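You operate a simulated robot arm through the tools that you are given. There is no shell and no other tool. Be economical: measure what you need, move in short steps, check, and stop when the job is done.

You are at the controls of a simulated two-armed robot. One attempt, no reset.

JOB
Scald the green cup in the steel pot.
Fine: switch the stove on; pot lid on the round mat meanwhile, on for the pot cycle; wait for DONE and leave the cup inside.

It is judged by the outcome, as a careful person would: the job done as asked, and still so three seconds after it is handed in. It fails if anything else is knocked over, pushed out of place, dropped, spilled or broken. Lids that push on must go on centred and level and be pressed home; caps that screw on are set level and turned clockwise until they are tight.

ROBOT AND FRAMES
Two 7-joint arms with two-finger grippers on one trunk, hanging from a carriage that runs on a gantry, over the field with the corners [-2.227, 0.12], [-2.227, -1.16], [0.473, -1.159], [0.473, 0.121] (x, y) and turns from -5.585 to 6.423 rad about z. Base frame: it is fixed where the carriage stands at the start and does not move with it; the origin is on the floor, on the carriage's upright axis, x ahead of it, y to its left, z up. Lengths are in m, angles in rad, forces in N, time in s.
The left shoulder is at the start at [0.04, 0.158, 1.127], the right one opposite. With the tool pointing down near the work surface each hand reaches from about 0.1 to 0.6 m from the robot's upright axis, wherever it stands, measured 20 degrees to its own side. Places, roughly: down key [0.7, 0.1, 0.8]; fill key [0.5, 0.1, 0.8]; heat key [0.8, 0.1, 0.8]; power key [0.4, 0.1, 0.8]; rack in the steel pot [0.5, 0.2, 0.9]; top of the round mat [0.9, 0.2, 0.8]; up key [0.7, 0.1, 0.8]; warm key [0.7, 0.1, 0.8]. Payload 1.96 kg a hand.
The tool frame of a hand sits at the grasp point between the pads (the TCP): z along the fingers, y along the line on which they close. The tips reach 0.02 m beyond it. The gripper opens to 0.072 m. The gripper's body begins 0.038 m behind the TCP.
Orientation is that of the tool frame in the base frame, as [roll, pitch, yaw] about the fixed x, y, z axes, in that order (R = Rz(yaw) Ry(pitch) Rx(roll)). With the fingers straight down and closing along the base's y, the tool's x points along the base's -x, its y along +y and its z along -z.

CONTROLS
- The arms move only by the tool move_arm. It takes "left_plan", "right_plan" or both (then of equal length, played together; a hand with none holds still); each is a list of rows, each an object (a shift or turn left out is 0, a gripper value left out holds the last) with "slide": the shift along the tool's x, y, z in m, a list of three; "rot": the turn, a rotation vector about the tool's x, y, z in rad, a list of three; "claw": the closure in counts, from 0 (fully open) to 255 (shut). In form: [{"slide": [dx, dy, dz], "rot": [rx, ry, rz], "claw": claw}, ...]. A call has 1 to 12 rows; each row is the pose to reach, as a shift and turn from the pose commanded when the call began, along the tool's axes at that moment. Rows are played at 5 a second. More than 0.05 m and 0.15 rad between two rows, or a gripper value outside its range, and nothing of the call is played. A pose out of reach is approached as far as the arm can. The call stops where the force on the tool passes 40 N (or 10 N more than at its start, if that is more) or the arm is blocked; 0.2 s more then pass. The fingers move at their own pace (about 0.045 m/s each) and stop on an object; they squeeze with about 23 N. The grip force told is the motor's: it shows also when the fingers shut on nothing. Time passes only in rows, and 0.2 s behind the last, so rows that repeat a pose let the fingers close. The reply holds the time, the measured pose of the TCP, the force on the tool along the base axes, the opening and the grip force, in the units named above and with some noise, with the torque about the TCP (base axes, N m) and any sound that the robot's microphone picked up.
- Cameras (640 x 400 px; columns grow to the right, rows downward): "scene" is now at [0.2286, 0.0199, 1.4864]; the picture's right is [0.29, -0.96, 0.00], its down [-0.79, -0.24, -0.56] and it looks along [0.54, 0.16, -0.83] (base axes); focal length 248 px, centre (320, 200). "left" rides on the left gripper at [0.071, -0.019, -0.082] in its tool frame; the picture's right is [0.26, 0.97, 0.00], its down [-0.67, 0.18, -0.72] and it looks along [-0.69, 0.19, 0.70] (tool axes); focal length 280 px, centre (320, 200). "right" rides on the right gripper at [0.071, 0.019, -0.082] in its tool frame; the picture's right is [-0.26, 0.97, 0.00], its down [-0.67, -0.18, -0.72] and it looks along [-0.69, -0.19, 0.70] (tool axes); focal length 280 px, centre (320, 200). There is no depth. A picture from a camera that has moved, and an enlarged one, comes with that camera's place and axes in the base frame and with its lens.
- snapshot(camera): a new picture of that camera. It takes no simulated time.
- move_column(by): slides the trunk up (or, below 0, down) by that many m; the arms and the scene camera ride with it, the base frame stays. It gives what a move gives, with no picture.
- base_move(legs): drives the robot by 1 to 6 legs, each [ahead, left, turn to the left] in m, m and rad, along the robot's own axes; the way and the turn of a leg run together, so that a leg with both is an arc; at most 1.5 m and 3.142 rad a leg. The arms and the cameras ride along, it lands a little off, and it stops where it bumps. It keeps to its track: a leg is cut to what the track allows. It gives what a move gives.
- aim_head(pan, tilt): turns the head with the scene camera to pan (to the left, within 1.501 rad either way) and tilt (down, from -0.506 to 1.204), counted from straight ahead of the robot. It gives what a move gives.
- inspect(camera, box): a new picture of the part [left, top, right, bottom] of that camera's present view, enlarged. It takes no simulated time.
- finish_job(): hands the job in; it is judged then, once.

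Go step by step. Nothing tells you exact positions but the pictures and the camera data: compare them with the known pose of the tool, close in by small moves and look again before you grip or let go. The budget is 120 turns and 108 pictures, counting those below and the enlarged ones. Unless the task says otherwise, let go and move clear before handing in, and close with one line.

The tools are called after "Emit:" by a JSON object that holds its "fn" and its "kwargs". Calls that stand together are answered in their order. move_arm: Moves the arms, as the interface text tells. Its arguments: {"type":"object","properties":{"left_plan":{"type":"array","items":{"type":"object","properties":{"slide":{"type":"array","items":{"type":"number"}},"rot":{"type":"array","items":{"type":"number"}},"claw":{"type":"number"}}}},"right_plan":{"type":"array","items":{"type":"object","properties":{"slide":{"type":"array","items":{"type":"number"}},"rot":{"type":"array","items":{"type":"number"}},"claw":{"type":"number"}}}}},"required":[]} The other tools are called the same way: move_column (by) slides the trunk up or down; base_move (legs) drives the base; aim_head (pan, tilt) turns the head that bears the scene camera; snapshot (camera) takes a picture; inspect (camera, box) takes an enlarged picture of a part of a camera's view; finish_job () hands the job in.

At the start:

```text
time: 0.0
left_eef_pos: [0.3957, 0.3291, 1.2182]
left_tool_rot: [3.14, 0.0, 3.141]
left_contact_force: [-1.3, 1.1, -0.7]
left_wrist_torque: [-0.01, -0.03, -0.01]
left_width: 0.0721
left_finger_force: 0.0
right_eef_pos: [0.3646, -0.047, 1.1922]
right_tool_rot: [-3.14, 0.001, -3.14]
right_contact_force: [-0.8, 1.1, -0.2]
right_wrist_torque: [0.01, 0.0, 0.0]
right_width: 0.072
right_finger_force: 0.0
trunk travel left (down, up): [-0.45, 0.39]
robot x, y, heading: [0.0023, 0.0019, -0.003]
head pan, tilt: [0.291, 0.977]
```

scene: 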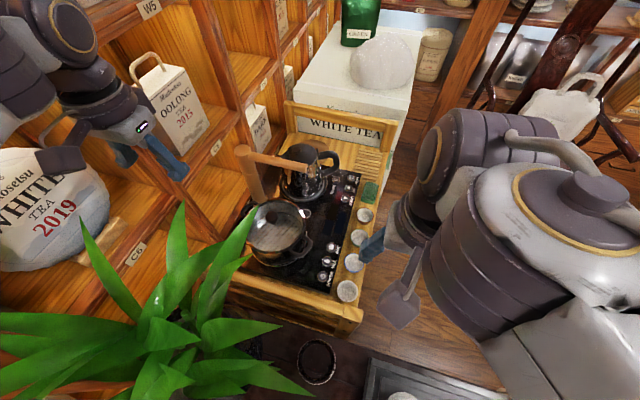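
right: 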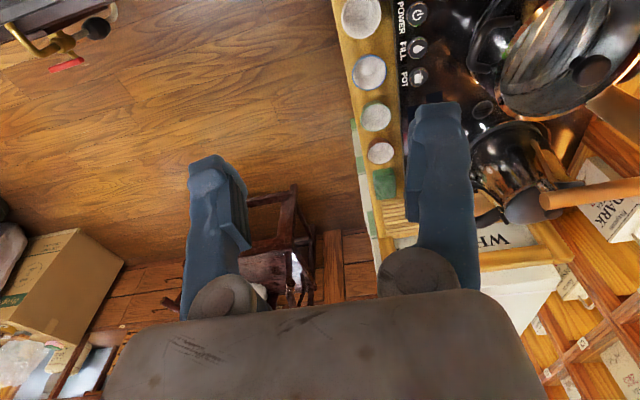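
left: 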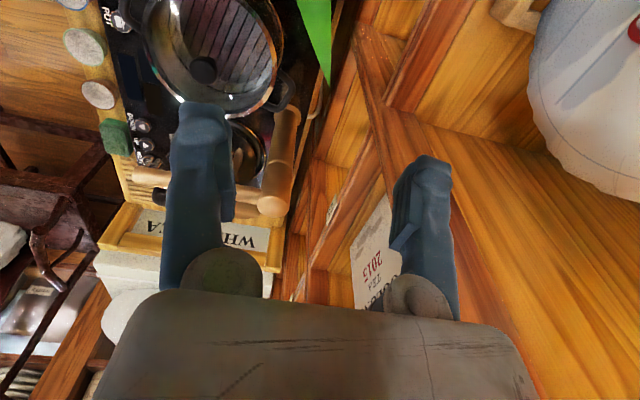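

I see a tea stove with a lidded steel pot, a kettle and a row of cups on its right edge, with the green one at the far end. I'll enlarge the stove area to read the keys.

Emit:
{"fn": "inspect", "kwargs": {"camera": "scene", "box": [220, 130, 400, 320]}}

Emit:
{"fn": "inspect", "kwargs": {"camera": "right", "box": [330, 0, 640, 280]}}

Emit:
{"fn": "inspect", "kwargs": {"camera": "left", "box": [50, 0, 340, 260]}}

```text
2.11 times, centred on (310, 225) of scene
camera zoom: at [0.2286, 0.0199, 1.4864], right [0.29, -0.96, 0.0], down [-0.79, -0.24, -0.56], along [0.54, 0.16, -0.83], focal length 523 px, centre (341, 147)
```

zoom: 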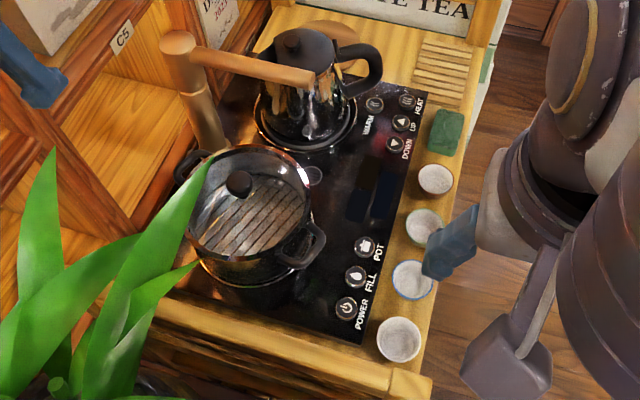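

```text
1.43 times, centred on (485, 140) of right
camera zoom: at [0.2936, -0.0289, 1.2734], right [0.26, 0.97, 0.0], down [0.67, -0.18, 0.72], along [0.69, -0.19, -0.7], focal length 401 px, centre (84, 286)
```

zoom: 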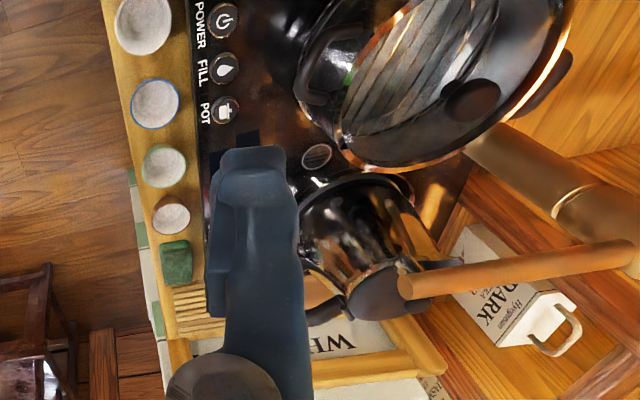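

```text
1.54 times, centred on (195, 130) of left
camera zoom: at [0.3255, 0.3092, 1.2982], right [-0.26, 0.97, 0.0], down [0.67, 0.18, 0.72], along [0.69, 0.19, -0.7], focal length 431 px, centre (512, 308)
```

zoom: 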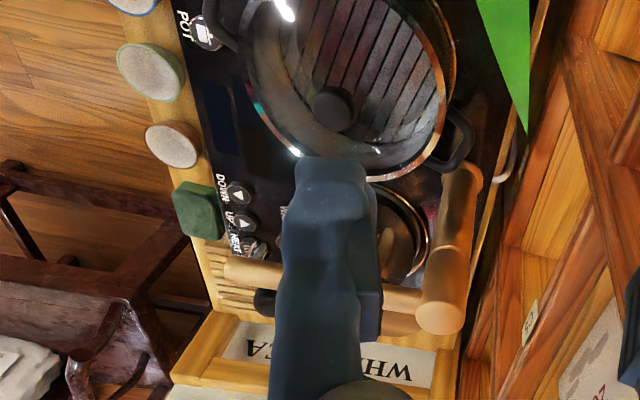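

The cups run along the stove's right edge, and the pot lid has a knob. Next I'll look wider to find the round mat and see what's around the robot.

Emit:
{"fn": "aim_head", "kwargs": {"pan": 0.2, "tilt": 0.6}}

Emit:
{"fn": "snapshot", "kwargs": {"camera": "scene"}}

Emit:
{"fn": "aim_head", "kwargs": {"pan": -0.9, "tilt": 0.9}}

Emit:
{"fn": "snapshot", "kwargs": {"camera": "scene"}}

```text
time: 0.8
left_eef_pos: [0.3961, 0.3291, 1.2177]
left_tool_rot: [-3.141, -0.002, 3.141]
left_contact_force: [-0.5, 0.0, -0.8]
left_wrist_torque: [0.0, -0.01, 0.01]
left_width: 0.0722
left_finger_force: 0.1
right_eef_pos: [0.3654, -0.0474, 1.1925]
right_tool_rot: [-3.141, 0.002, -3.142]
right_contact_force: [-0.8, 0.4, -0.3]
right_wrist_torque: [0.01, 0.01, 0.02]
right_width: 0.072
right_finger_force: 0.0
trunk travel left (down, up): [-0.45, 0.39]
robot x, y, heading: [-0.0011, 0.0017, 0.003]
head pan, tilt: [0.201, 0.6]
```

```text
101 pictures are left
camera scene: at [0.2471, 0.0171, 1.5167], right [0.2, -0.98, 0.0], down [-0.55, -0.11, -0.82], along [0.81, 0.16, -0.57], focal length 248 px, centre (320, 200)
```

scene: 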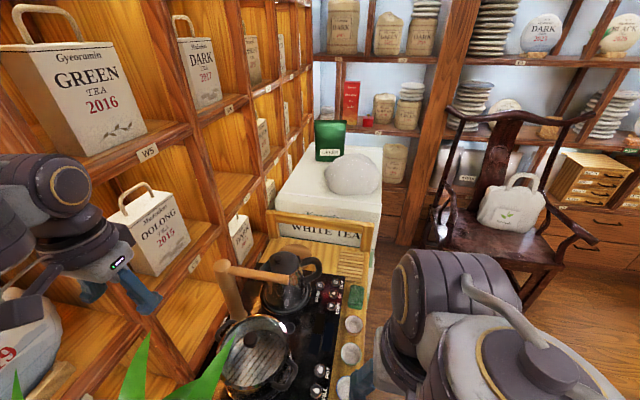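

```text
time: 2.2
left_eef_pos: [0.3955, 0.3303, 1.2179]
left_tool_rot: [-3.142, -0.001, -3.141]
left_contact_force: [-0.3, -0.2, 0.1]
left_wrist_torque: [0.02, 0.02, 0.0]
left_width: 0.0721
left_finger_force: 0.1
right_eef_pos: [0.3649, -0.0485, 1.1922]
right_tool_rot: [-3.14, 0.0, 3.141]
right_contact_force: [0.0, 0.8, 0.0]
right_wrist_torque: [0.01, -0.01, -0.03]
right_width: 0.0721
right_finger_force: 0.0
trunk travel left (down, up): [-0.45, 0.39]
robot x, y, heading: [-0.0001, 0.0043, -0.001]
head pan, tilt: [-0.901, 0.901]
```

```text
100 pictures are left
camera scene: at [0.2074, -0.0596, 1.492], right [-0.78, -0.62, 0.0], down [-0.49, 0.61, -0.62], along [0.39, -0.49, -0.78], focal length 248 px, centre (320, 200)
```

scene: 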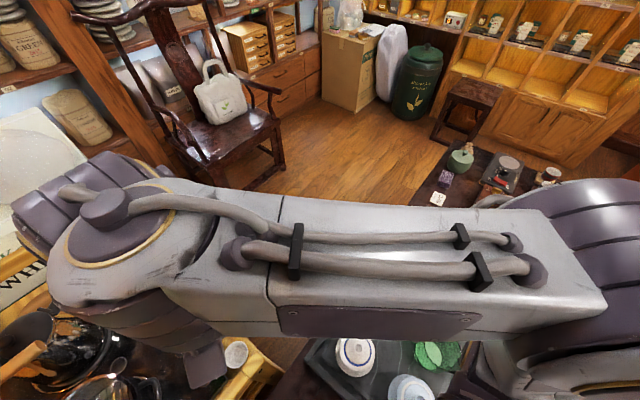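

The round mat isn't clear yet and lies somewhere past the kettle. The floor right of the stove is open, so I'll raise the trunk and go stand beside the stove on its right, turned toward it.

Emit:
{"fn": "move_column", "kwargs": {"by": 0.2}}

Emit:
{"fn": "base_move", "kwargs": {"legs": [[0.2, -0.13, 0], [0.22, -0.12, 0]]}}

Emit:
{"fn": "aim_head", "kwargs": {"pan": 0.6, "tilt": 1.0}}

Emit:
{"fn": "snapshot", "kwargs": {"camera": "scene"}}

Emit:
{"fn": "snapshot", "kwargs": {"camera": "left"}}

```text
time: 4.3
left_eef_pos: [0.3958, 0.3307, 1.417]
left_tool_rot: [3.141, 0.001, 3.141]
left_contact_force: [-0.3, 0.6, 0.1]
left_wrist_torque: [-0.01, -0.04, 0.0]
left_width: 0.0719
left_finger_force: 0.1
right_eef_pos: [0.3661, -0.0479, 1.3922]
right_tool_rot: [-3.141, 0.0, 3.141]
right_contact_force: [0.7, 0.5, 0.7]
right_wrist_torque: [0.02, 0.03, 0.0]
right_width: 0.0721
right_finger_force: 0.1
trunk travel left (down, up): [-0.65, 0.19]
robot x, y, heading: [0.0013, 0.004, 0.002]
head pan, tilt: [-0.901, 0.901]
```

```text
time: 7.5
left_eef_pos: [0.811, 0.085, 1.417]
left_tool_rot: [3.141, -0.001, -3.133]
left_contact_force: [-0.5, 0.2, -0.3]
left_wrist_torque: [0.0, -0.01, 0.0]
left_width: 0.072
left_finger_force: 0.0
right_eef_pos: [0.7844, -0.2933, 1.3922]
right_tool_rot: [-3.141, 0.001, -3.133]
right_contact_force: [0.5, 0.0, -0.5]
right_wrist_torque: [-0.02, 0.03, -0.01]
right_width: 0.072
right_finger_force: 0.1
trunk travel left (down, up): [-0.65, 0.19]
robot x, y, heading: [0.4198, -0.2476, 0.007]
head pan, tilt: [-0.901, 0.901]
```

```text
time: 9.1
left_eef_pos: [0.8121, 0.0839, 1.418]
left_tool_rot: [-3.141, 0.0, -3.134]
left_contact_force: [-0.4, 0.2, -0.5]
left_wrist_torque: [0.0, 0.02, -0.01]
left_width: 0.0718
left_finger_force: 0.1
right_eef_pos: [0.7842, -0.294, 1.3918]
right_tool_rot: [3.141, 0.0, -3.134]
right_contact_force: [-0.3, 0.1, -0.1]
right_wrist_torque: [0.0, 0.02, -0.01]
right_width: 0.0719
right_finger_force: 0.1
trunk travel left (down, up): [-0.65, 0.19]
robot x, y, heading: [0.4208, -0.2491, 0.009]
head pan, tilt: [0.6, 1.0]
```

```text
99 pictures are left
camera scene: at [0.6364, -0.2081, 1.6848], right [0.57, -0.82, 0.0], down [-0.69, -0.48, -0.54], along [0.44, 0.31, -0.84], focal length 248 px, centre (320, 200)
```

scene: 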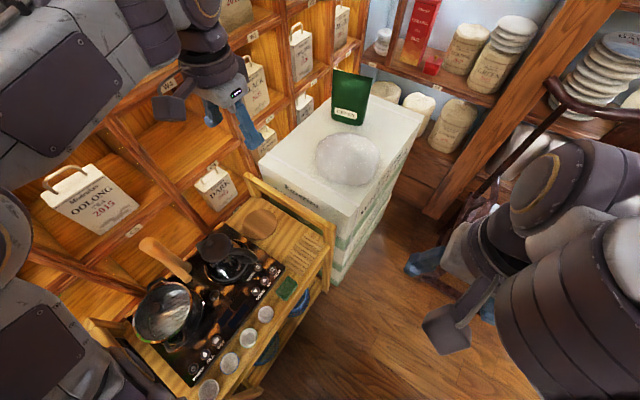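

```text
98 pictures are left
camera left: at [0.7417, 0.0632, 1.4982], right [-0.27, 0.96, 0.0], down [0.67, 0.19, 0.72], along [0.69, 0.19, -0.7], focal length 280 px, centre (320, 200)
```

left: 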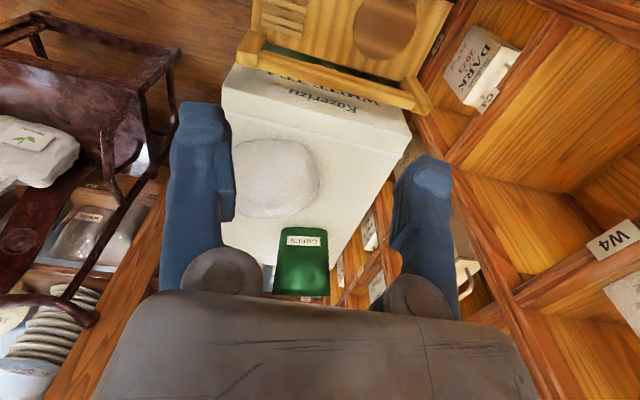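

The round wooden mat is at the stove's far left, beyond the kettle. Now I'll turn toward the stove and look closely.

Emit:
{"fn": "base_move", "kwargs": {"legs": [[0.02, 0, 0.85]]}}

Emit:
{"fn": "aim_head", "kwargs": {"pan": 0.3, "tilt": 1.0}}

Emit:
{"fn": "snapshot", "kwargs": {"camera": "scene"}}

Emit:
{"fn": "snapshot", "kwargs": {"camera": "left"}}

Emit:
{"fn": "snapshot", "kwargs": {"camera": "right"}}

```text
time: 11.8
left_eef_pos: [0.4399, 0.2749, 1.4171]
left_tool_rot: [3.141, 0.001, -2.272]
left_contact_force: [0.1, -0.3, 0.8]
left_wrist_torque: [0.0, 0.02, 0.03]
left_width: 0.072
left_finger_force: 0.1
right_eef_pos: [0.7086, 0.0091, 1.3914]
right_tool_rot: [3.141, 0.0, -2.27]
right_contact_force: [-0.9, -0.2, -0.5]
right_wrist_torque: [0.0, -0.01, 0.0]
right_width: 0.072
right_finger_force: 0.1
trunk travel left (down, up): [-0.65, 0.19]
robot x, y, heading: [0.4358, -0.2421, 0.871]
head pan, tilt: [0.6, 1.0]
```

```text
time: 12.6
left_eef_pos: [0.4405, 0.2753, 1.4168]
left_tool_rot: [-3.141, 0.001, -2.273]
left_contact_force: [0.6, 0.5, -0.2]
left_wrist_torque: [0.01, 0.01, -0.02]
left_width: 0.0718
left_finger_force: 0.1
right_eef_pos: [0.708, 0.0082, 1.3928]
right_tool_rot: [3.141, 0.0, -2.272]
right_contact_force: [-0.4, 0.0, -0.7]
right_wrist_torque: [0.0, 0.02, -0.02]
right_width: 0.0718
right_finger_force: 0.0
trunk travel left (down, up): [-0.65, 0.19]
robot x, y, heading: [0.4368, -0.2447, 0.873]
head pan, tilt: [0.3, 1.0]
```

```text
97 pictures are left
camera scene: at [0.5678, -0.0542, 1.6848], right [0.92, -0.39, 0.0], down [-0.33, -0.78, -0.54], along [0.21, 0.5, -0.84], focal length 248 px, centre (320, 200)
```

scene: 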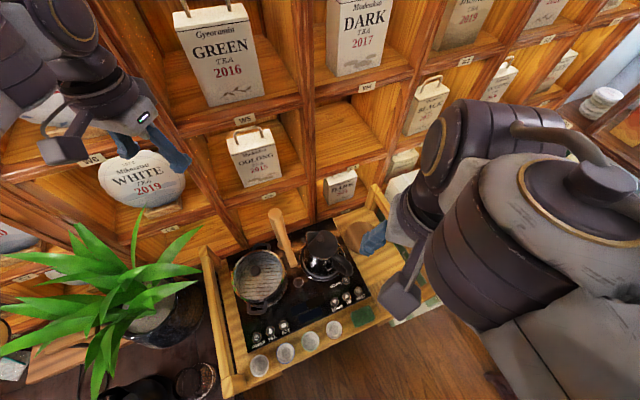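

```text
96 pictures are left
camera left: at [0.4102, 0.207, 1.4982], right [-0.91, 0.42, 0.0], down [0.3, 0.63, 0.72], along [0.3, 0.65, -0.7], focal length 280 px, centre (320, 200)
```

left: 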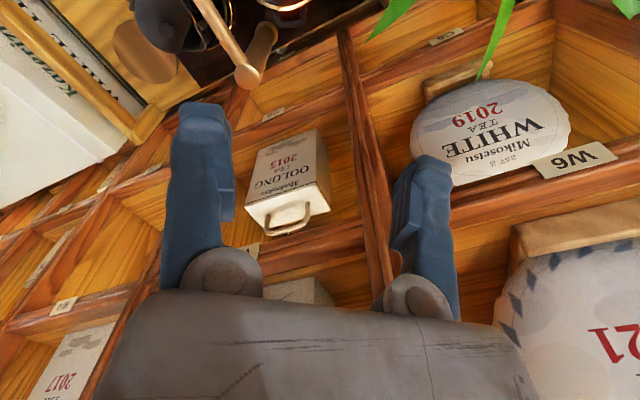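

```text
95 pictures are left
camera right: at [0.6479, -0.0344, 1.4734], right [-0.57, 0.82, 0.0], down [0.57, 0.4, 0.72], along [0.59, 0.41, -0.7], focal length 280 px, centre (320, 200)
```

right: 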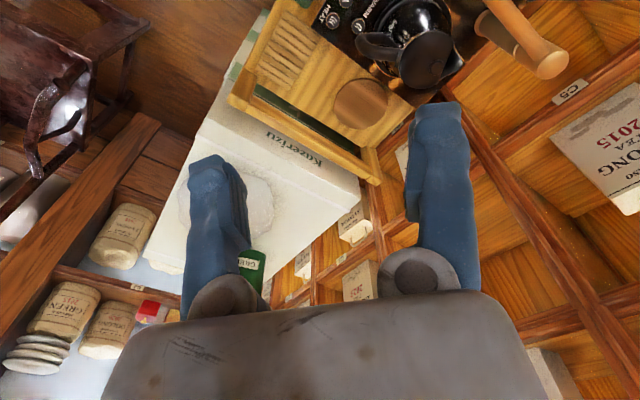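

Emit:
{"fn": "inspect", "kwargs": {"camera": "scene", "box": [200, 210, 400, 390]}}

```text
2.22 times, centred on (300, 300) of scene
camera zoom: at [0.5678, -0.0542, 1.6848], right [0.92, -0.39, 0.0], down [-0.33, -0.78, -0.54], along [0.21, 0.5, -0.84], focal length 552 px, centre (364, -22)
```

zoom: 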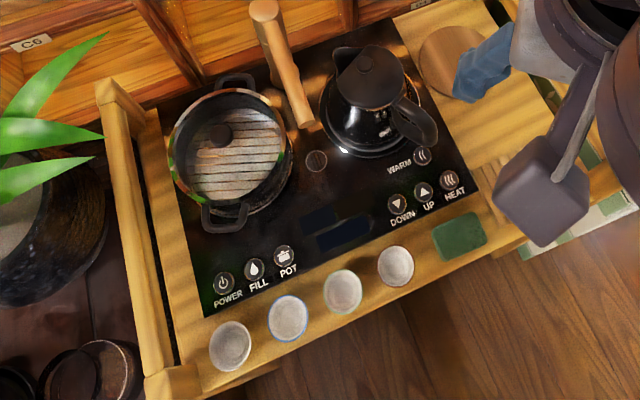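

The stove layout is clear: POWER, FILL and POT at the left, the display in the middle, and the green-rimmed cup third from the left. I'll lower the trunk and bring the closed left hand over POWER.

Emit:
{"fn": "move_column", "kwargs": {"by": -0.2}}

Emit:
{"fn": "move_arm", "kwargs": {"left_plan": [{"slide": [0.043, -0.029, 0], "claw": 255}, {"slide": [0.086, -0.057, 0.03]}, {"slide": [0.13, -0.086, 0.06]}, {"slide": [0.171, -0.115, 0.1]}, {"slide": [0.171, -0.115, 0.15]}, {"slide": [0.171, -0.115, 0.2]}, {"slide": [0.171, -0.115, 0.25]}]}}

Emit:
{"fn": "snapshot", "kwargs": {"camera": "scene"}}

Emit:
{"fn": "snapshot", "kwargs": {"camera": "left"}}

```text
time: 14.7
left_eef_pos: [0.4403, 0.275, 1.217]
left_tool_rot: [-3.141, 0.001, -2.272]
left_contact_force: [0.0, -0.2, 0.0]
left_wrist_torque: [0.0, 0.01, -0.01]
left_width: 0.072
left_finger_force: 0.0
right_eef_pos: [0.7087, 0.0069, 1.1917]
right_tool_rot: [-3.14, 0.001, -2.27]
right_contact_force: [0.4, 0.1, 0.0]
right_wrist_torque: [0.01, 0.01, 0.02]
right_width: 0.0721
right_finger_force: 0.1
trunk travel left (down, up): [-0.45, 0.39]
robot x, y, heading: [0.4356, -0.2373, 0.867]
head pan, tilt: [0.3, 1.0]
```

```text
refused: row 1 steps farther than a row can; nothing moved
```

```text
93 pictures are left
camera scene: at [0.5679, -0.0542, 1.4848], right [0.92, -0.39, 0.0], down [-0.33, -0.77, -0.54], along [0.21, 0.5, -0.84], focal length 248 px, centre (320, 200)
```

scene: 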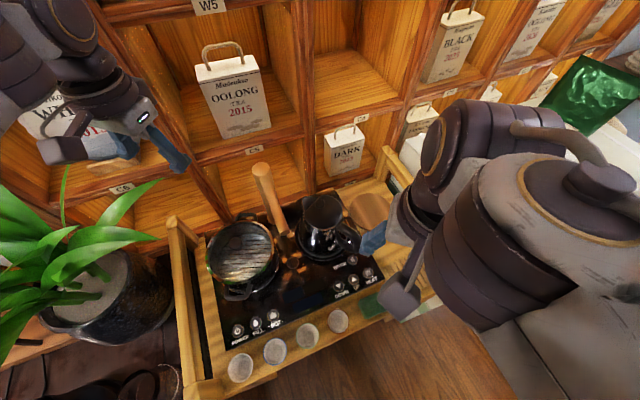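

```text
92 pictures are left
camera left: at [0.4102, 0.2071, 1.2983], right [-0.91, 0.42, 0.0], down [0.3, 0.63, 0.72], along [0.3, 0.65, -0.7], focal length 280 px, centre (320, 200)
```

left: 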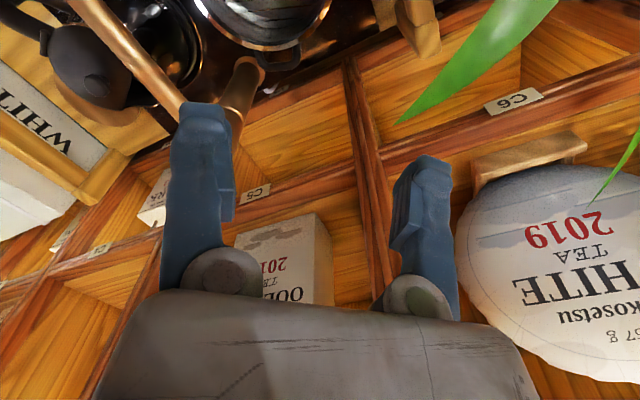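

Emit:
{"fn": "inspect", "kwargs": {"camera": "scene", "box": [180, 180, 420, 390]}}

Emit:
{"fn": "move_arm", "kwargs": {"left_plan": [{"slide": [0.034, -0.023, 0], "claw": 255}, {"slide": [0.068, -0.046, 0.02]}, {"slide": [0.102, -0.069, 0.04]}, {"slide": [0.136, -0.092, 0.06]}, {"slide": [0.171, -0.115, 0.08]}, {"slide": [0.171, -0.115, 0.125]}, {"slide": [0.171, -0.115, 0.17]}, {"slide": [0.171, -0.115, 0.215]}, {"slide": [0.171, -0.115, 0.25]}]}}

Emit:
{"fn": "snapshot", "kwargs": {"camera": "scene"}}

Emit:
{"fn": "snapshot", "kwargs": {"camera": "left"}}

```text
1.90 times, centred on (300, 285) of scene
camera zoom: at [0.5679, -0.0542, 1.4848], right [0.92, -0.39, 0.0], down [-0.33, -0.77, -0.54], along [0.21, 0.5, -0.84], focal length 473 px, centre (358, 38)
```

zoom: 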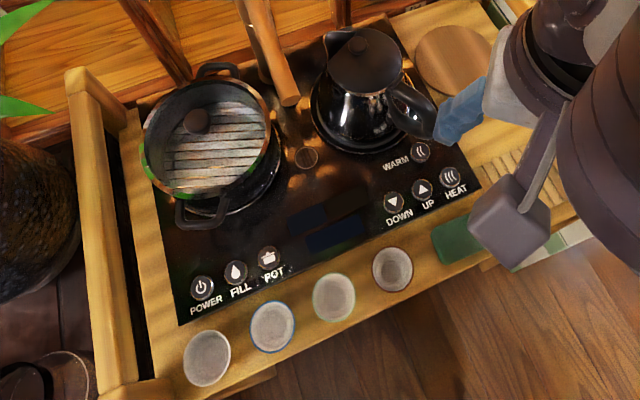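

```text
time: 16.7
left_eef_pos: [0.4418, 0.0924, 0.9797]
left_tool_rot: [-3.093, -0.003, -2.254]
left_contact_force: [0.2, 0.0, 1.1]
left_wrist_torque: [0.03, 0.01, 0.01]
left_width: 0.0001
left_finger_force: 23.0
left hand out of reach, approached as far as the arm can: row 1, 4, 5, 6, 7, 8, 9
right_eef_pos: [0.7085, 0.0083, 1.1929]
right_tool_rot: [3.141, -0.001, -2.271]
right_contact_force: [-0.1, 0.0, 0.4]
right_wrist_torque: [0.02, -0.01, 0.01]
right_width: 0.0721
right_finger_force: 0.1
trunk travel left (down, up): [-0.45, 0.39]
robot x, y, heading: [0.436, -0.2404, 0.872]
head pan, tilt: [0.3, 1.0]
```

```text
90 pictures are left
camera scene: at [0.5677, -0.0543, 1.4847], right [0.92, -0.39, 0.0], down [-0.33, -0.77, -0.54], along [0.21, 0.5, -0.84], focal length 248 px, centre (320, 200)
```

scene: 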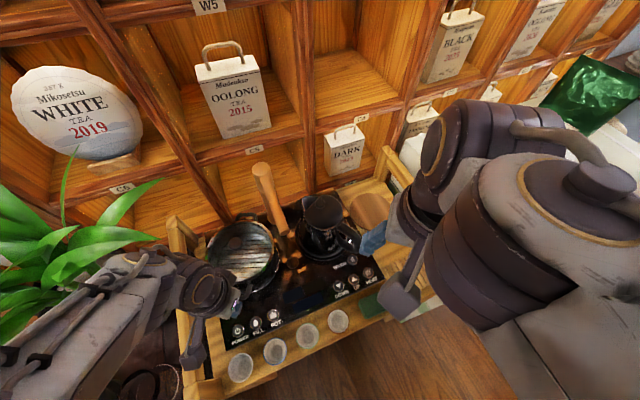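

```text
89 pictures are left
camera left: at [0.4098, 0.0256, 1.0621], right [-0.91, 0.41, -0.05], down [0.26, 0.66, 0.7], along [0.32, 0.63, -0.71], focal length 280 px, centre (320, 200)
```

left: 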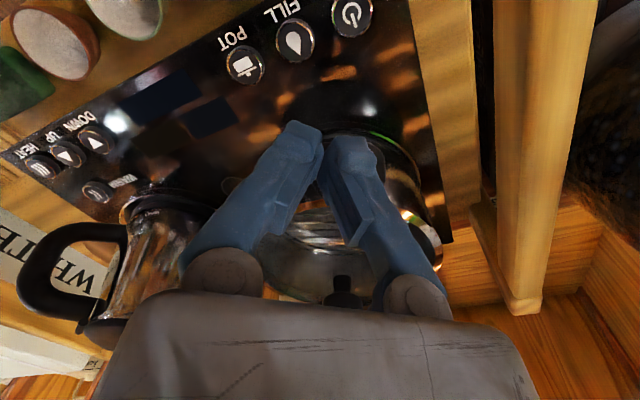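

The left arm is too folded for the key at this heading. I'll lift it, bring it in front of its shoulder and turn the robot further left.

Emit:
{"fn": "move_arm", "kwargs": {"left_plan": [{"slide": [0, 0, -0.05]}, {"slide": [0, 0, -0.1]}, {"slide": [-0.02, -0.01, -0.14]}, {"slide": [-0.05, -0.025, -0.17]}, {"slide": [-0.085, -0.045, -0.19]}, {"slide": [-0.11, -0.06, -0.21]}, {"slide": [-0.128, -0.075, -0.23]}]}}

Emit:
{"fn": "base_move", "kwargs": {"legs": [[0, 0, 0.45]]}}

Emit:
{"fn": "snapshot", "kwargs": {"camera": "scene"}}

```text
time: 18.3
left_eef_pos: [0.5785, 0.1442, 1.2105]
left_tool_rot: [3.141, 0.002, -2.27]
left_contact_force: [0.3, -0.2, 0.6]
left_wrist_torque: [0.04, 0.01, -0.02]
left_width: 0.0
left_finger_force: 23.0
left hand out of reach, approached as far as the arm can: row 1, 2, 3, 4
right_eef_pos: [0.7093, 0.0085, 1.1925]
right_tool_rot: [-3.141, 0.001, -2.27]
right_contact_force: [0.1, 0.1, -0.4]
right_wrist_torque: [0.0, -0.01, 0.04]
right_width: 0.072
right_finger_force: 0.1
trunk travel left (down, up): [-0.45, 0.39]
robot x, y, heading: [0.4357, -0.2434, 0.862]
head pan, tilt: [0.3, 1.0]
```

```text
time: 20.1
left_eef_pos: [0.3978, 0.1664, 1.21]
left_tool_rot: [-3.141, 0.001, -1.823]
left_contact_force: [0.0, 0.1, -0.6]
left_wrist_torque: [-0.03, -0.01, 0.01]
left_width: 0.0
left_finger_force: 23.2
right_eef_pos: [0.5749, 0.1008, 1.1928]
right_tool_rot: [3.141, -0.001, -1.823]
right_contact_force: [0.3, 0.1, -0.1]
right_wrist_torque: [0.01, 0.03, -0.01]
right_width: 0.0723
right_finger_force: 0.0
trunk travel left (down, up): [-0.45, 0.39]
robot x, y, heading: [0.4374, -0.2372, 1.319]
head pan, tilt: [0.3, 1.0]
```

```text
88 pictures are left
camera scene: at [0.4743, -0.0162, 1.4847], right [1.0, 0.05, 0.0], down [0.04, -0.84, -0.54], along [-0.03, 0.54, -0.84], focal length 248 px, centre (320, 200)
```

scene: 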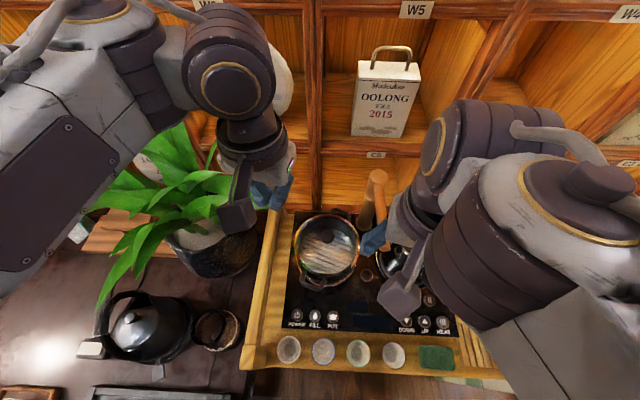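

The head now looks square at the stove. POWER is at about (0.415, 0.07, 0.85). I'll lower the closed left fingers above it.

Emit:
{"fn": "move_arm", "kwargs": {"left_plan": [{"slide": [0.04, -0.02, 0.02]}, {"slide": [0.075, -0.035, 0.05]}, {"slide": [0.089, -0.0405, 0.09]}, {"slide": [0.089, -0.0405, 0.135]}, {"slide": [0.089, -0.0405, 0.18]}, {"slide": [0.089, -0.0405, 0.225]}, {"slide": [0.089, -0.0405, 0.27]}, {"slide": [0.089, -0.0405, 0.29]}]}}

Emit:
{"fn": "inspect", "kwargs": {"camera": "scene", "box": [220, 200, 480, 380]}}

Emit:
{"fn": "snapshot", "kwargs": {"camera": "left"}}

```text
time: 21.9
left_eef_pos: [0.421, 0.0725, 0.9288]
left_tool_rot: [-3.063, 0.006, -1.79]
left_contact_force: [-0.3, -0.2, 0.3]
left_wrist_torque: [-0.02, -0.03, -0.02]
left_width: 0.0001
left_finger_force: 23.4
left hand out of reach, approached as far as the arm can: row 2, 3, 4, 5
right_eef_pos: [0.5744, 0.1001, 1.1914]
right_tool_rot: [3.142, 0.001, -1.823]
right_contact_force: [-0.5, 0.3, -0.5]
right_wrist_torque: [0.03, 0.02, 0.0]
right_width: 0.0722
right_finger_force: 0.0
trunk travel left (down, up): [-0.45, 0.39]
robot x, y, heading: [0.4371, -0.2372, 1.315]
head pan, tilt: [0.3, 1.0]
```

```text
2.22 times, centred on (350, 290) of scene
camera zoom: at [0.4744, -0.0163, 1.4847], right [1.0, 0.05, 0.0], down [0.04, -0.84, -0.54], along [-0.03, 0.54, -0.84], focal length 552 px, centre (253, 0)
```

zoom: 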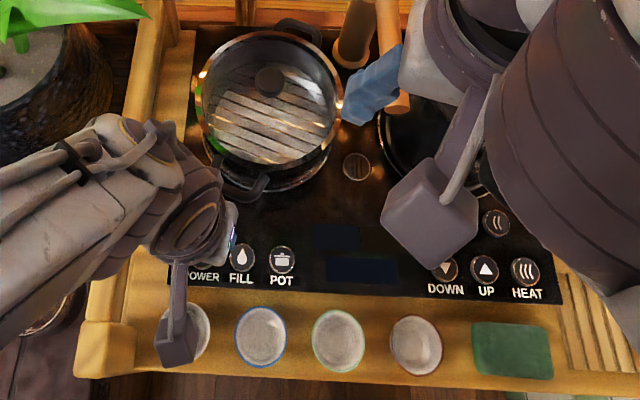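

```text
86 pictures are left
camera left: at [0.4197, -0.0017, 1.0101], right [-1.0, -0.05, -0.08], down [-0.09, 0.71, 0.7], along [0.02, 0.71, -0.71], focal length 280 px, centre (320, 200)
```

left: 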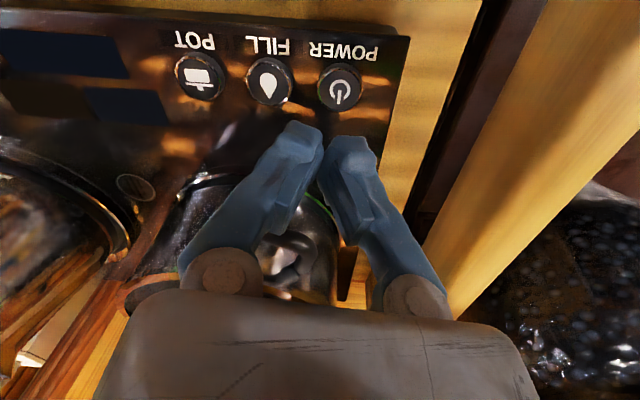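

POWER measures (0.417, 0.066). I'll correct a few millimetres and press down gently.

Emit:
{"fn": "move_arm", "kwargs": {"left_plan": [{"slide": [0.007, 0.004, 0.02]}, {"slide": [0.007, 0.004, 0.04]}, {"slide": [0.007, 0.004, 0.05]}]}}

Emit:
{"fn": "snapshot", "kwargs": {"camera": "left"}}

```text
time: 22.6
left_eef_pos: [0.4094, 0.0642, 0.8688]
left_tool_rot: [-3.127, -0.003, -1.813]
left_contact_force: [0.8, -0.1, -0.7]
left_wrist_torque: [0.0, -0.04, -0.01]
left_width: 0.0
left_finger_force: 23.2
right_eef_pos: [0.5738, 0.1008, 1.1916]
right_tool_rot: [3.141, 0.0, -1.823]
right_contact_force: [-0.4, 0.4, -0.3]
right_wrist_torque: [0.02, 0.05, 0.0]
right_width: 0.0718
right_finger_force: 0.1
trunk travel left (down, up): [-0.45, 0.39]
robot x, y, heading: [0.4434, -0.237, 1.315]
head pan, tilt: [0.3, 1.0]
```

```text
85 pictures are left
camera left: at [0.4108, -0.0101, 0.9503], right [-1.0, -0.02, -0.01], down [-0.03, 0.7, 0.71], along [-0.01, 0.71, -0.7], focal length 280 px, centre (320, 200)
```

left: 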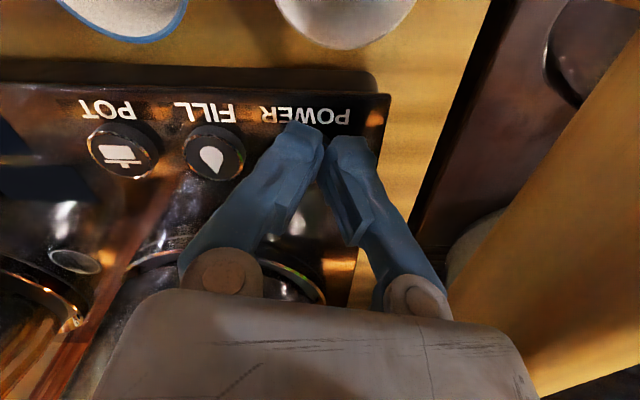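

Emit:
{"fn": "move_arm", "kwargs": {"left_plan": [{"slide": [-0.002, -0.006, 0]}, {"slide": [-0.002, -0.006, 0.003]}, {"slide": [-0.002, -0.006, 0.006]}, {"slide": [-0.002, -0.006, 0.009]}]}}

Emit:
{"fn": "inspect", "kwargs": {"camera": "scene", "box": [220, 200, 480, 380]}}

```text
time: 23.6
left_eef_pos: [0.4175, 0.066, 0.8587]
left_tool_rot: [3.141, 0.005, -1.826]
left_contact_force: [5.7, -1.1, 13.1]
left_wrist_torque: [-0.02, -0.08, -0.08]
left_width: 0.0058
left_finger_force: 29.7
right_eef_pos: [0.5762, 0.1007, 1.1917]
right_tool_rot: [-3.141, 0.003, -1.823]
right_contact_force: [-0.6, 0.2, -0.3]
right_wrist_torque: [0.01, -0.02, -0.01]
right_width: 0.072
right_finger_force: 0.1
trunk travel left (down, up): [-0.45, 0.39]
robot x, y, heading: [0.4407, -0.2413, 1.31]
head pan, tilt: [0.3, 1.0]
heard: click
```

```text
2.22 times, centred on (350, 290) of scene
camera zoom: at [0.4752, -0.016, 1.4851], right [1.0, 0.05, 0.0], down [0.04, -0.84, -0.54], along [-0.02, 0.54, -0.84], focal length 552 px, centre (253, 0)
```

zoom: 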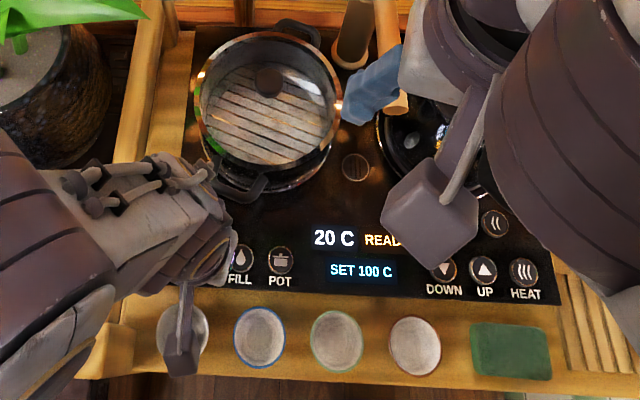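

The stove clicked on and shows 20 C, READY, SET 100 C. Next I'll lift the hand, move the right arm aside, and take the open left hand above the lid knob at about (0.482, 0.218, 0.965).

Emit:
{"fn": "move_arm", "kwargs": {"left_plan": [{"slide": [0, 0, -0.03]}, {"slide": [0, 0, -0.08]}, {"slide": [0, 0, -0.13], "claw": 100}, {"slide": [0, 0, -0.18]}, {"slide": [0, 0, -0.22]}, {"slide": [-0.04, -0.006, -0.22]}, {"slide": [-0.08, -0.012, -0.22]}, {"slide": [-0.12, -0.018, -0.22]}, {"slide": [-0.163, -0.0245, -0.22]}, {"slide": [-0.163, -0.0245, -0.22]}], "right_plan": [{"slide": [0.01, -0.03, 0]}, {"slide": [0.02, -0.06, 0]}, {"slide": [0.03, -0.09, 0]}, {"slide": [0.04, -0.12, 0]}, {"slide": [0.047, -0.136, 0]}, {"slide": [0.047, -0.136, 0]}, {"slide": [0.047, -0.136, 0]}, {"slide": [0.047, -0.136, 0]}, {"slide": [0.047, -0.136, 0]}, {"slide": [0.047, -0.136, 0]}]}}

Emit:
{"fn": "snapshot", "kwargs": {"camera": "scene"}}

Emit:
{"fn": "snapshot", "kwargs": {"camera": "left"}}

```text
time: 25.9
left_eef_pos: [0.481, 0.2176, 1.0791]
left_tool_rot: [-3.142, 0.0, -1.825]
left_contact_force: [-0.7, -0.2, 0.9]
left_wrist_torque: [0.0, -0.01, 0.01]
left_width: 0.0436
left_finger_force: 0.1
right_eef_pos: [0.6955, 0.0222, 1.1912]
right_tool_rot: [3.141, 0.0, -1.825]
right_contact_force: [-0.6, 0.9, -0.6]
right_wrist_torque: [0.0, -0.01, -0.01]
right_width: 0.0722
right_finger_force: 0.0
trunk travel left (down, up): [-0.45, 0.39]
robot x, y, heading: [0.4347, -0.2428, 1.316]
head pan, tilt: [0.3, 1.0]
```

```text
83 pictures are left
camera scene: at [0.4743, -0.0163, 1.4847], right [1.0, 0.05, 0.0], down [0.04, -0.84, -0.54], along [-0.03, 0.54, -0.84], focal length 248 px, centre (320, 200)
```

scene: 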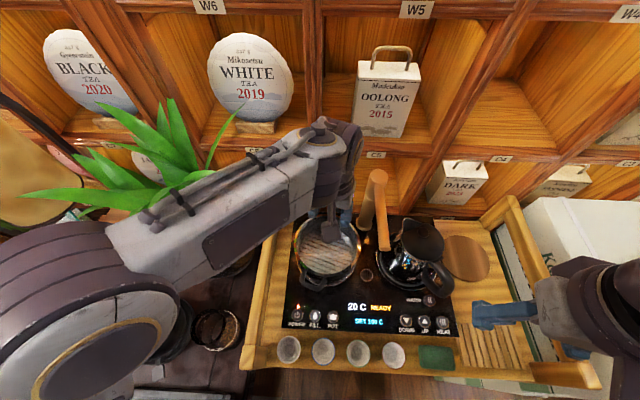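

```text
82 pictures are left
camera left: at [0.4829, 0.1435, 1.1608], right [-1.0, -0.01, 0.0], down [-0.01, 0.7, 0.72], along [-0.01, 0.72, -0.7], focal length 280 px, centre (320, 200)
```

left: 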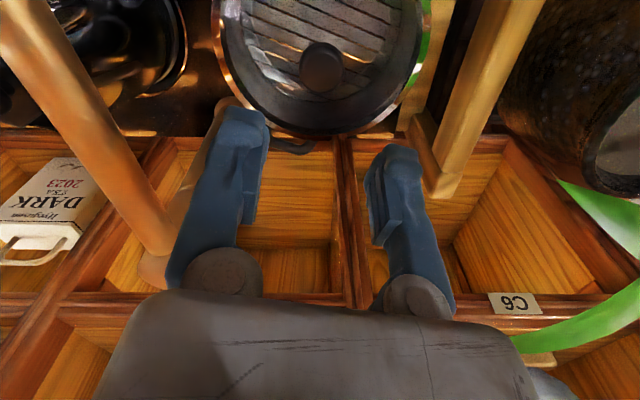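

The knob measures (0.481, 0.216), so the hand is aligned. I'll descend to it.

Emit:
{"fn": "move_arm", "kwargs": {"left_plan": [{"slide": [0.002, 0, 0.03]}, {"slide": [0.002, 0, 0.06]}, {"slide": [0.002, 0, 0.08]}, {"slide": [0.002, 0, 0.095]}, {"slide": [0.002, 0, 0.1]}, {"slide": [0.002, 0, 0.1]}]}}

Emit:
{"fn": "snapshot", "kwargs": {"camera": "left"}}

Emit:
{"fn": "inspect", "kwargs": {"camera": "scene", "box": [270, 170, 430, 300]}}

```text
time: 27.2
left_eef_pos: [0.4788, 0.2148, 0.9802]
left_tool_rot: [-3.141, 0.001, -1.823]
left_contact_force: [0.4, -0.1, 0.3]
left_wrist_torque: [0.01, -0.03, -0.02]
left_width: 0.0438
left_finger_force: 0.1
right_eef_pos: [0.6966, 0.0231, 1.1913]
right_tool_rot: [3.14, -0.001, -1.824]
right_contact_force: [-0.1, -0.2, -1.1]
right_wrist_torque: [0.02, -0.01, 0.01]
right_width: 0.072
right_finger_force: 0.0
trunk travel left (down, up): [-0.45, 0.39]
robot x, y, heading: [0.4358, -0.2398, 1.317]
head pan, tilt: [0.3, 1.0]
```

```text
81 pictures are left
camera left: at [0.4803, 0.1408, 1.0611], right [-1.0, -0.01, 0.0], down [-0.01, 0.7, 0.72], along [-0.01, 0.72, -0.7], focal length 280 px, centre (320, 200)
```

left: 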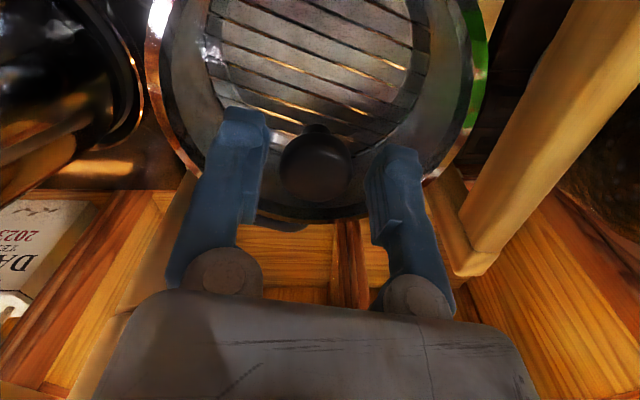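

```text
3.08 times, centred on (350, 235) of scene
camera zoom: at [0.4743, -0.0162, 1.4847], right [1.0, 0.05, 0.0], down [0.04, -0.84, -0.54], along [-0.03, 0.54, -0.84], focal length 764 px, centre (228, 92)
```

zoom: 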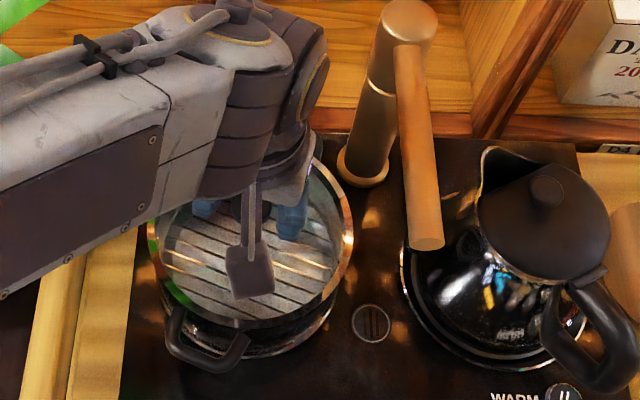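

Emit:
{"fn": "move_arm", "kwargs": {"left_plan": [{"slide": [0, -0.002, 0.008]}, {"slide": [0, -0.002, 0.016]}, {"slide": [0, -0.002, 0.019]}, {"slide": [0, -0.002, 0.019], "claw": 255}, {"slide": [0, -0.002, 0.019]}, {"slide": [0, -0.002, 0.019]}, {"slide": [0, -0.002, 0.019]}]}}

Emit:
{"fn": "snapshot", "kwargs": {"camera": "left"}}

```text
time: 27.9
left_eef_pos: [0.4813, 0.215, 0.9673]
left_tool_rot: [-3.141, 0.003, -1.823]
left_contact_force: [-4.5, -7.5, 16.3]
left_wrist_torque: [-0.14, 0.24, 0.0]
left_width: 0.044
left_finger_force: 0.1
right_eef_pos: [0.6946, 0.022, 1.1918]
right_tool_rot: [-3.141, 0.001, -1.822]
right_contact_force: [-0.6, 0.3, 0.4]
right_wrist_torque: [0.03, 0.03, 0.0]
right_width: 0.0721
right_finger_force: 0.0
trunk travel left (down, up): [-0.45, 0.39]
robot x, y, heading: [0.4389, -0.241, 1.319]
head pan, tilt: [0.3, 1.0]
stopped in row 3 (left hand): the force on the tool passed its limit at 47 N (the readings are from after the stop); the commanded pose is now the measured one
```

```text
79 pictures are left
camera left: at [0.4829, 0.1403, 1.0489], right [-1.0, -0.01, 0.0], down [-0.01, 0.7, 0.72], along [-0.01, 0.72, -0.7], focal length 280 px, centre (320, 200)
```

left: 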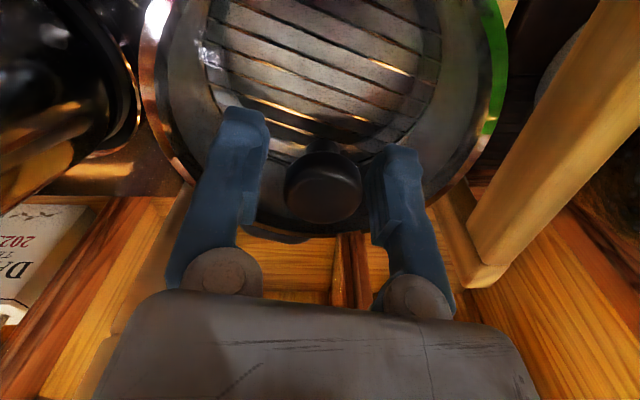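

Emit:
{"fn": "move_arm", "kwargs": {"left_plan": [{"slide": [0, 0, -0.002]}, {"slide": [0, 0, -0.003], "claw": 255}, {"slide": [0, 0, -0.003]}, {"slide": [0, 0, -0.003]}, {"slide": [0, 0, -0.003]}]}}

Emit:
{"fn": "move_arm", "kwargs": {"left_plan": [{"slide": [0, 0, -0.01]}, {"slide": [0, 0, -0.02]}, {"slide": [0, 0, -0.02]}]}}

Emit:
{"fn": "inspect", "kwargs": {"camera": "scene", "box": [270, 170, 430, 300]}}

Emit:
{"fn": "snapshot", "kwargs": {"camera": "left"}}

```text
time: 29.1
left_eef_pos: [0.4844, 0.2166, 0.9697]
left_tool_rot: [-3.139, 0.004, -1.825]
left_contact_force: [0.4, -0.5, -1.7]
left_wrist_torque: [-0.01, -0.02, -0.04]
left_width: 0.0232
left_finger_force: 22.8
right_eef_pos: [0.6957, 0.0217, 1.1915]
right_tool_rot: [3.14, 0.0, -1.825]
right_contact_force: [-0.4, 0.4, 1.0]
right_wrist_torque: [0.0, -0.01, 0.0]
right_width: 0.0718
right_finger_force: 0.0
trunk travel left (down, up): [-0.45, 0.39]
robot x, y, heading: [0.4378, -0.2423, 1.318]
head pan, tilt: [0.3, 1.0]
heard: snap
```

```text
time: 29.9
left_eef_pos: [0.4812, 0.2155, 0.9917]
left_tool_rot: [-3.14, 0.003, -1.825]
left_contact_force: [1.0, 0.0, -1.1]
left_wrist_torque: [-0.01, -0.02, 0.0]
left_width: 0.0234
left_finger_force: 23.1
right_eef_pos: [0.6966, 0.0223, 1.1911]
right_tool_rot: [-3.141, 0.001, -1.824]
right_contact_force: [0.7, -0.4, -0.1]
right_wrist_torque: [0.01, 0.03, 0.03]
right_width: 0.072
right_finger_force: 0.0
trunk travel left (down, up): [-0.45, 0.39]
robot x, y, heading: [0.4361, -0.2389, 1.317]
head pan, tilt: [0.3, 1.0]
```

```text
3.08 times, centred on (350, 235) of scene
camera zoom: at [0.4742, -0.0164, 1.4847], right [1.0, 0.05, 0.0], down [0.04, -0.84, -0.54], along [-0.03, 0.54, -0.84], focal length 764 px, centre (228, 92)
```

zoom: 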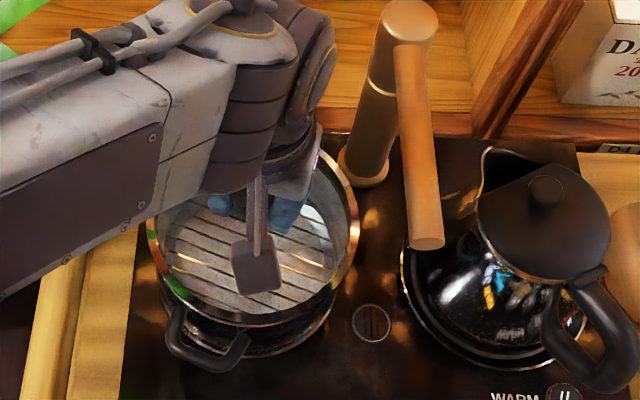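

```text
77 pictures are left
camera left: at [0.4831, 0.1396, 1.0714], right [-1.0, -0.01, 0.0], down [-0.01, 0.7, 0.72], along [-0.01, 0.72, -0.7], focal length 280 px, centre (320, 200)
```

left: 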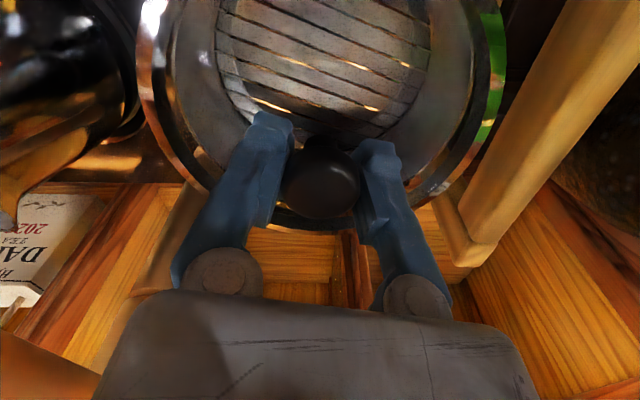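

The lid came off with a snap, so it's a push-on lid that I must press home later. I'll lift it high and slightly forward, clear of the spout.

Emit:
{"fn": "move_arm", "kwargs": {"left_plan": [{"slide": [0.008, 0.005, -0.03]}, {"slide": [0.018, 0.004, -0.06]}, {"slide": [0.03, 0.0, -0.09]}, {"slide": [0.045, -0.002, -0.125]}, {"slide": [0.06, -0.005, -0.16]}, {"slide": [0.06, -0.005, -0.2]}, {"slide": [0.06, -0.005, -0.2]}]}}

Emit:
{"fn": "snapshot", "kwargs": {"camera": "scene"}}

```text
time: 31.5
left_eef_pos: [0.4705, 0.1555, 1.1909]
left_tool_rot: [-3.141, 0.004, -1.824]
left_contact_force: [-1.2, 0.4, -1.7]
left_wrist_torque: [0.0, -0.03, -0.02]
left_width: 0.0233
left_finger_force: 22.9
right_eef_pos: [0.6968, 0.0231, 1.1899]
right_tool_rot: [-3.141, 0.0, -1.822]
right_contact_force: [0.9, 0.6, -0.1]
right_wrist_torque: [0.0, 0.0, 0.01]
right_width: 0.072
right_finger_force: 0.0
trunk travel left (down, up): [-0.45, 0.39]
robot x, y, heading: [0.4364, -0.2417, 1.314]
head pan, tilt: [0.3, 1.0]
```

```text
76 pictures are left
camera scene: at [0.4742, -0.0164, 1.4847], right [1.0, 0.05, 0.0], down [0.04, -0.84, -0.54], along [-0.03, 0.54, -0.84], focal length 248 px, centre (320, 200)
```

scene: 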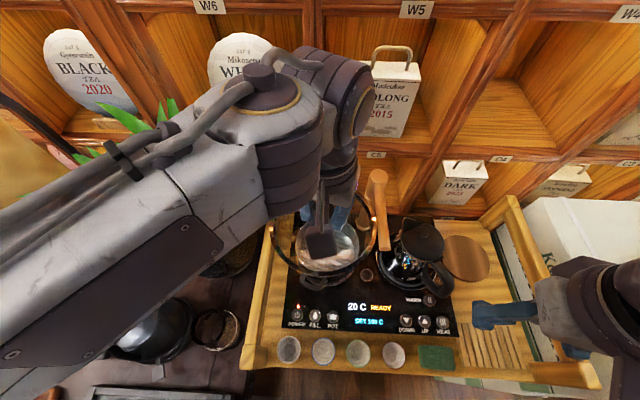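

The lid is held level and clear. The mat is at about (0.85, 0.232). I'll turn right and step in so the left hand can reach it.

Emit:
{"fn": "base_move", "kwargs": {"legs": [[0, 0, -0.85], [0.055, 0.065, 0]]}}

Emit:
{"fn": "aim_head", "kwargs": {"pan": 0.3, "tilt": 0.95}}

Emit:
{"fn": "snapshot", "kwargs": {"camera": "scene"}}

Emit:
{"fn": "snapshot", "kwargs": {"camera": "right"}}

```text
time: 34.8
left_eef_pos: [0.7774, 0.0736, 1.1905]
left_tool_rot: [-3.139, 0.003, -2.685]
left_contact_force: [-0.2, 0.4, -1.5]
left_wrist_torque: [0.04, -0.01, 0.0]
left_width: 0.0231
left_finger_force: 23.5
right_eef_pos: [0.8235, -0.1834, 1.191]
right_tool_rot: [3.141, 0.002, -2.684]
right_contact_force: [-0.1, -0.2, -0.1]
right_wrist_torque: [-0.05, 0.0, 0.01]
right_width: 0.0721
right_finger_force: 0.0
trunk travel left (down, up): [-0.45, 0.39]
robot x, y, heading: [0.4555, -0.1607, 0.46]
head pan, tilt: [0.3, 1.0]
```

```text
time: 35.5
left_eef_pos: [0.7781, 0.0722, 1.1903]
left_tool_rot: [-3.138, 0.005, -2.684]
left_contact_force: [1.0, 0.5, -0.6]
left_wrist_torque: [0.01, 0.02, 0.0]
left_width: 0.023
left_finger_force: 23.6
right_eef_pos: [0.8245, -0.1848, 1.1913]
right_tool_rot: [3.141, 0.0, -2.683]
right_contact_force: [0.2, 0.0, 1.0]
right_wrist_torque: [0.01, 0.01, 0.02]
right_width: 0.0723
right_finger_force: 0.0
trunk travel left (down, up): [-0.45, 0.39]
robot x, y, heading: [0.4538, -0.1574, 0.456]
head pan, tilt: [0.3, 0.949]
```

```text
75 pictures are left
camera scene: at [0.6531, -0.0399, 1.4883], right [0.69, -0.73, 0.0], down [-0.59, -0.56, -0.58], along [0.42, 0.4, -0.81], focal length 248 px, centre (320, 200)
```

scene: 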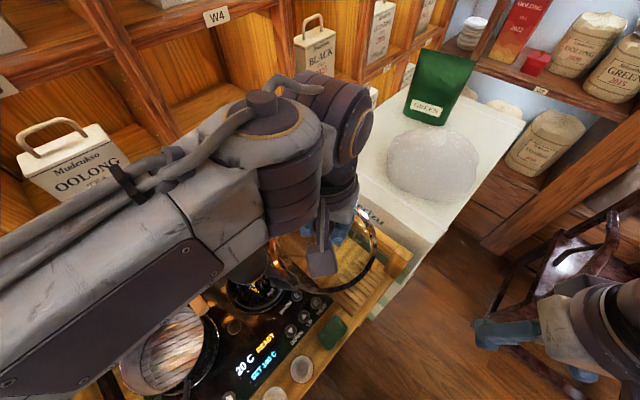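

```text
74 pictures are left
camera right: at [0.7519, -0.1993, 1.2726], right [-0.19, 0.98, 0.0], down [0.69, 0.13, 0.72], along [0.7, 0.14, -0.7], focal length 280 px, centre (320, 200)
```

right: 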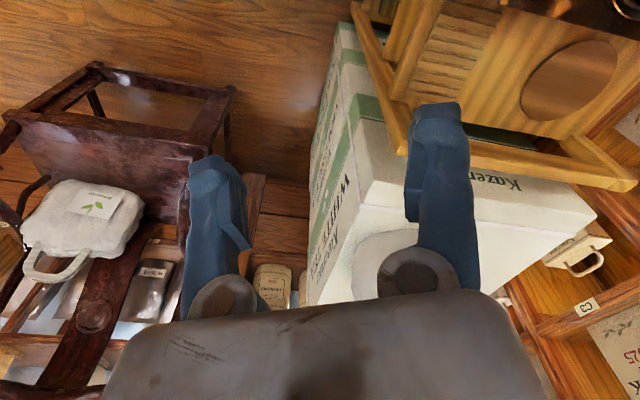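

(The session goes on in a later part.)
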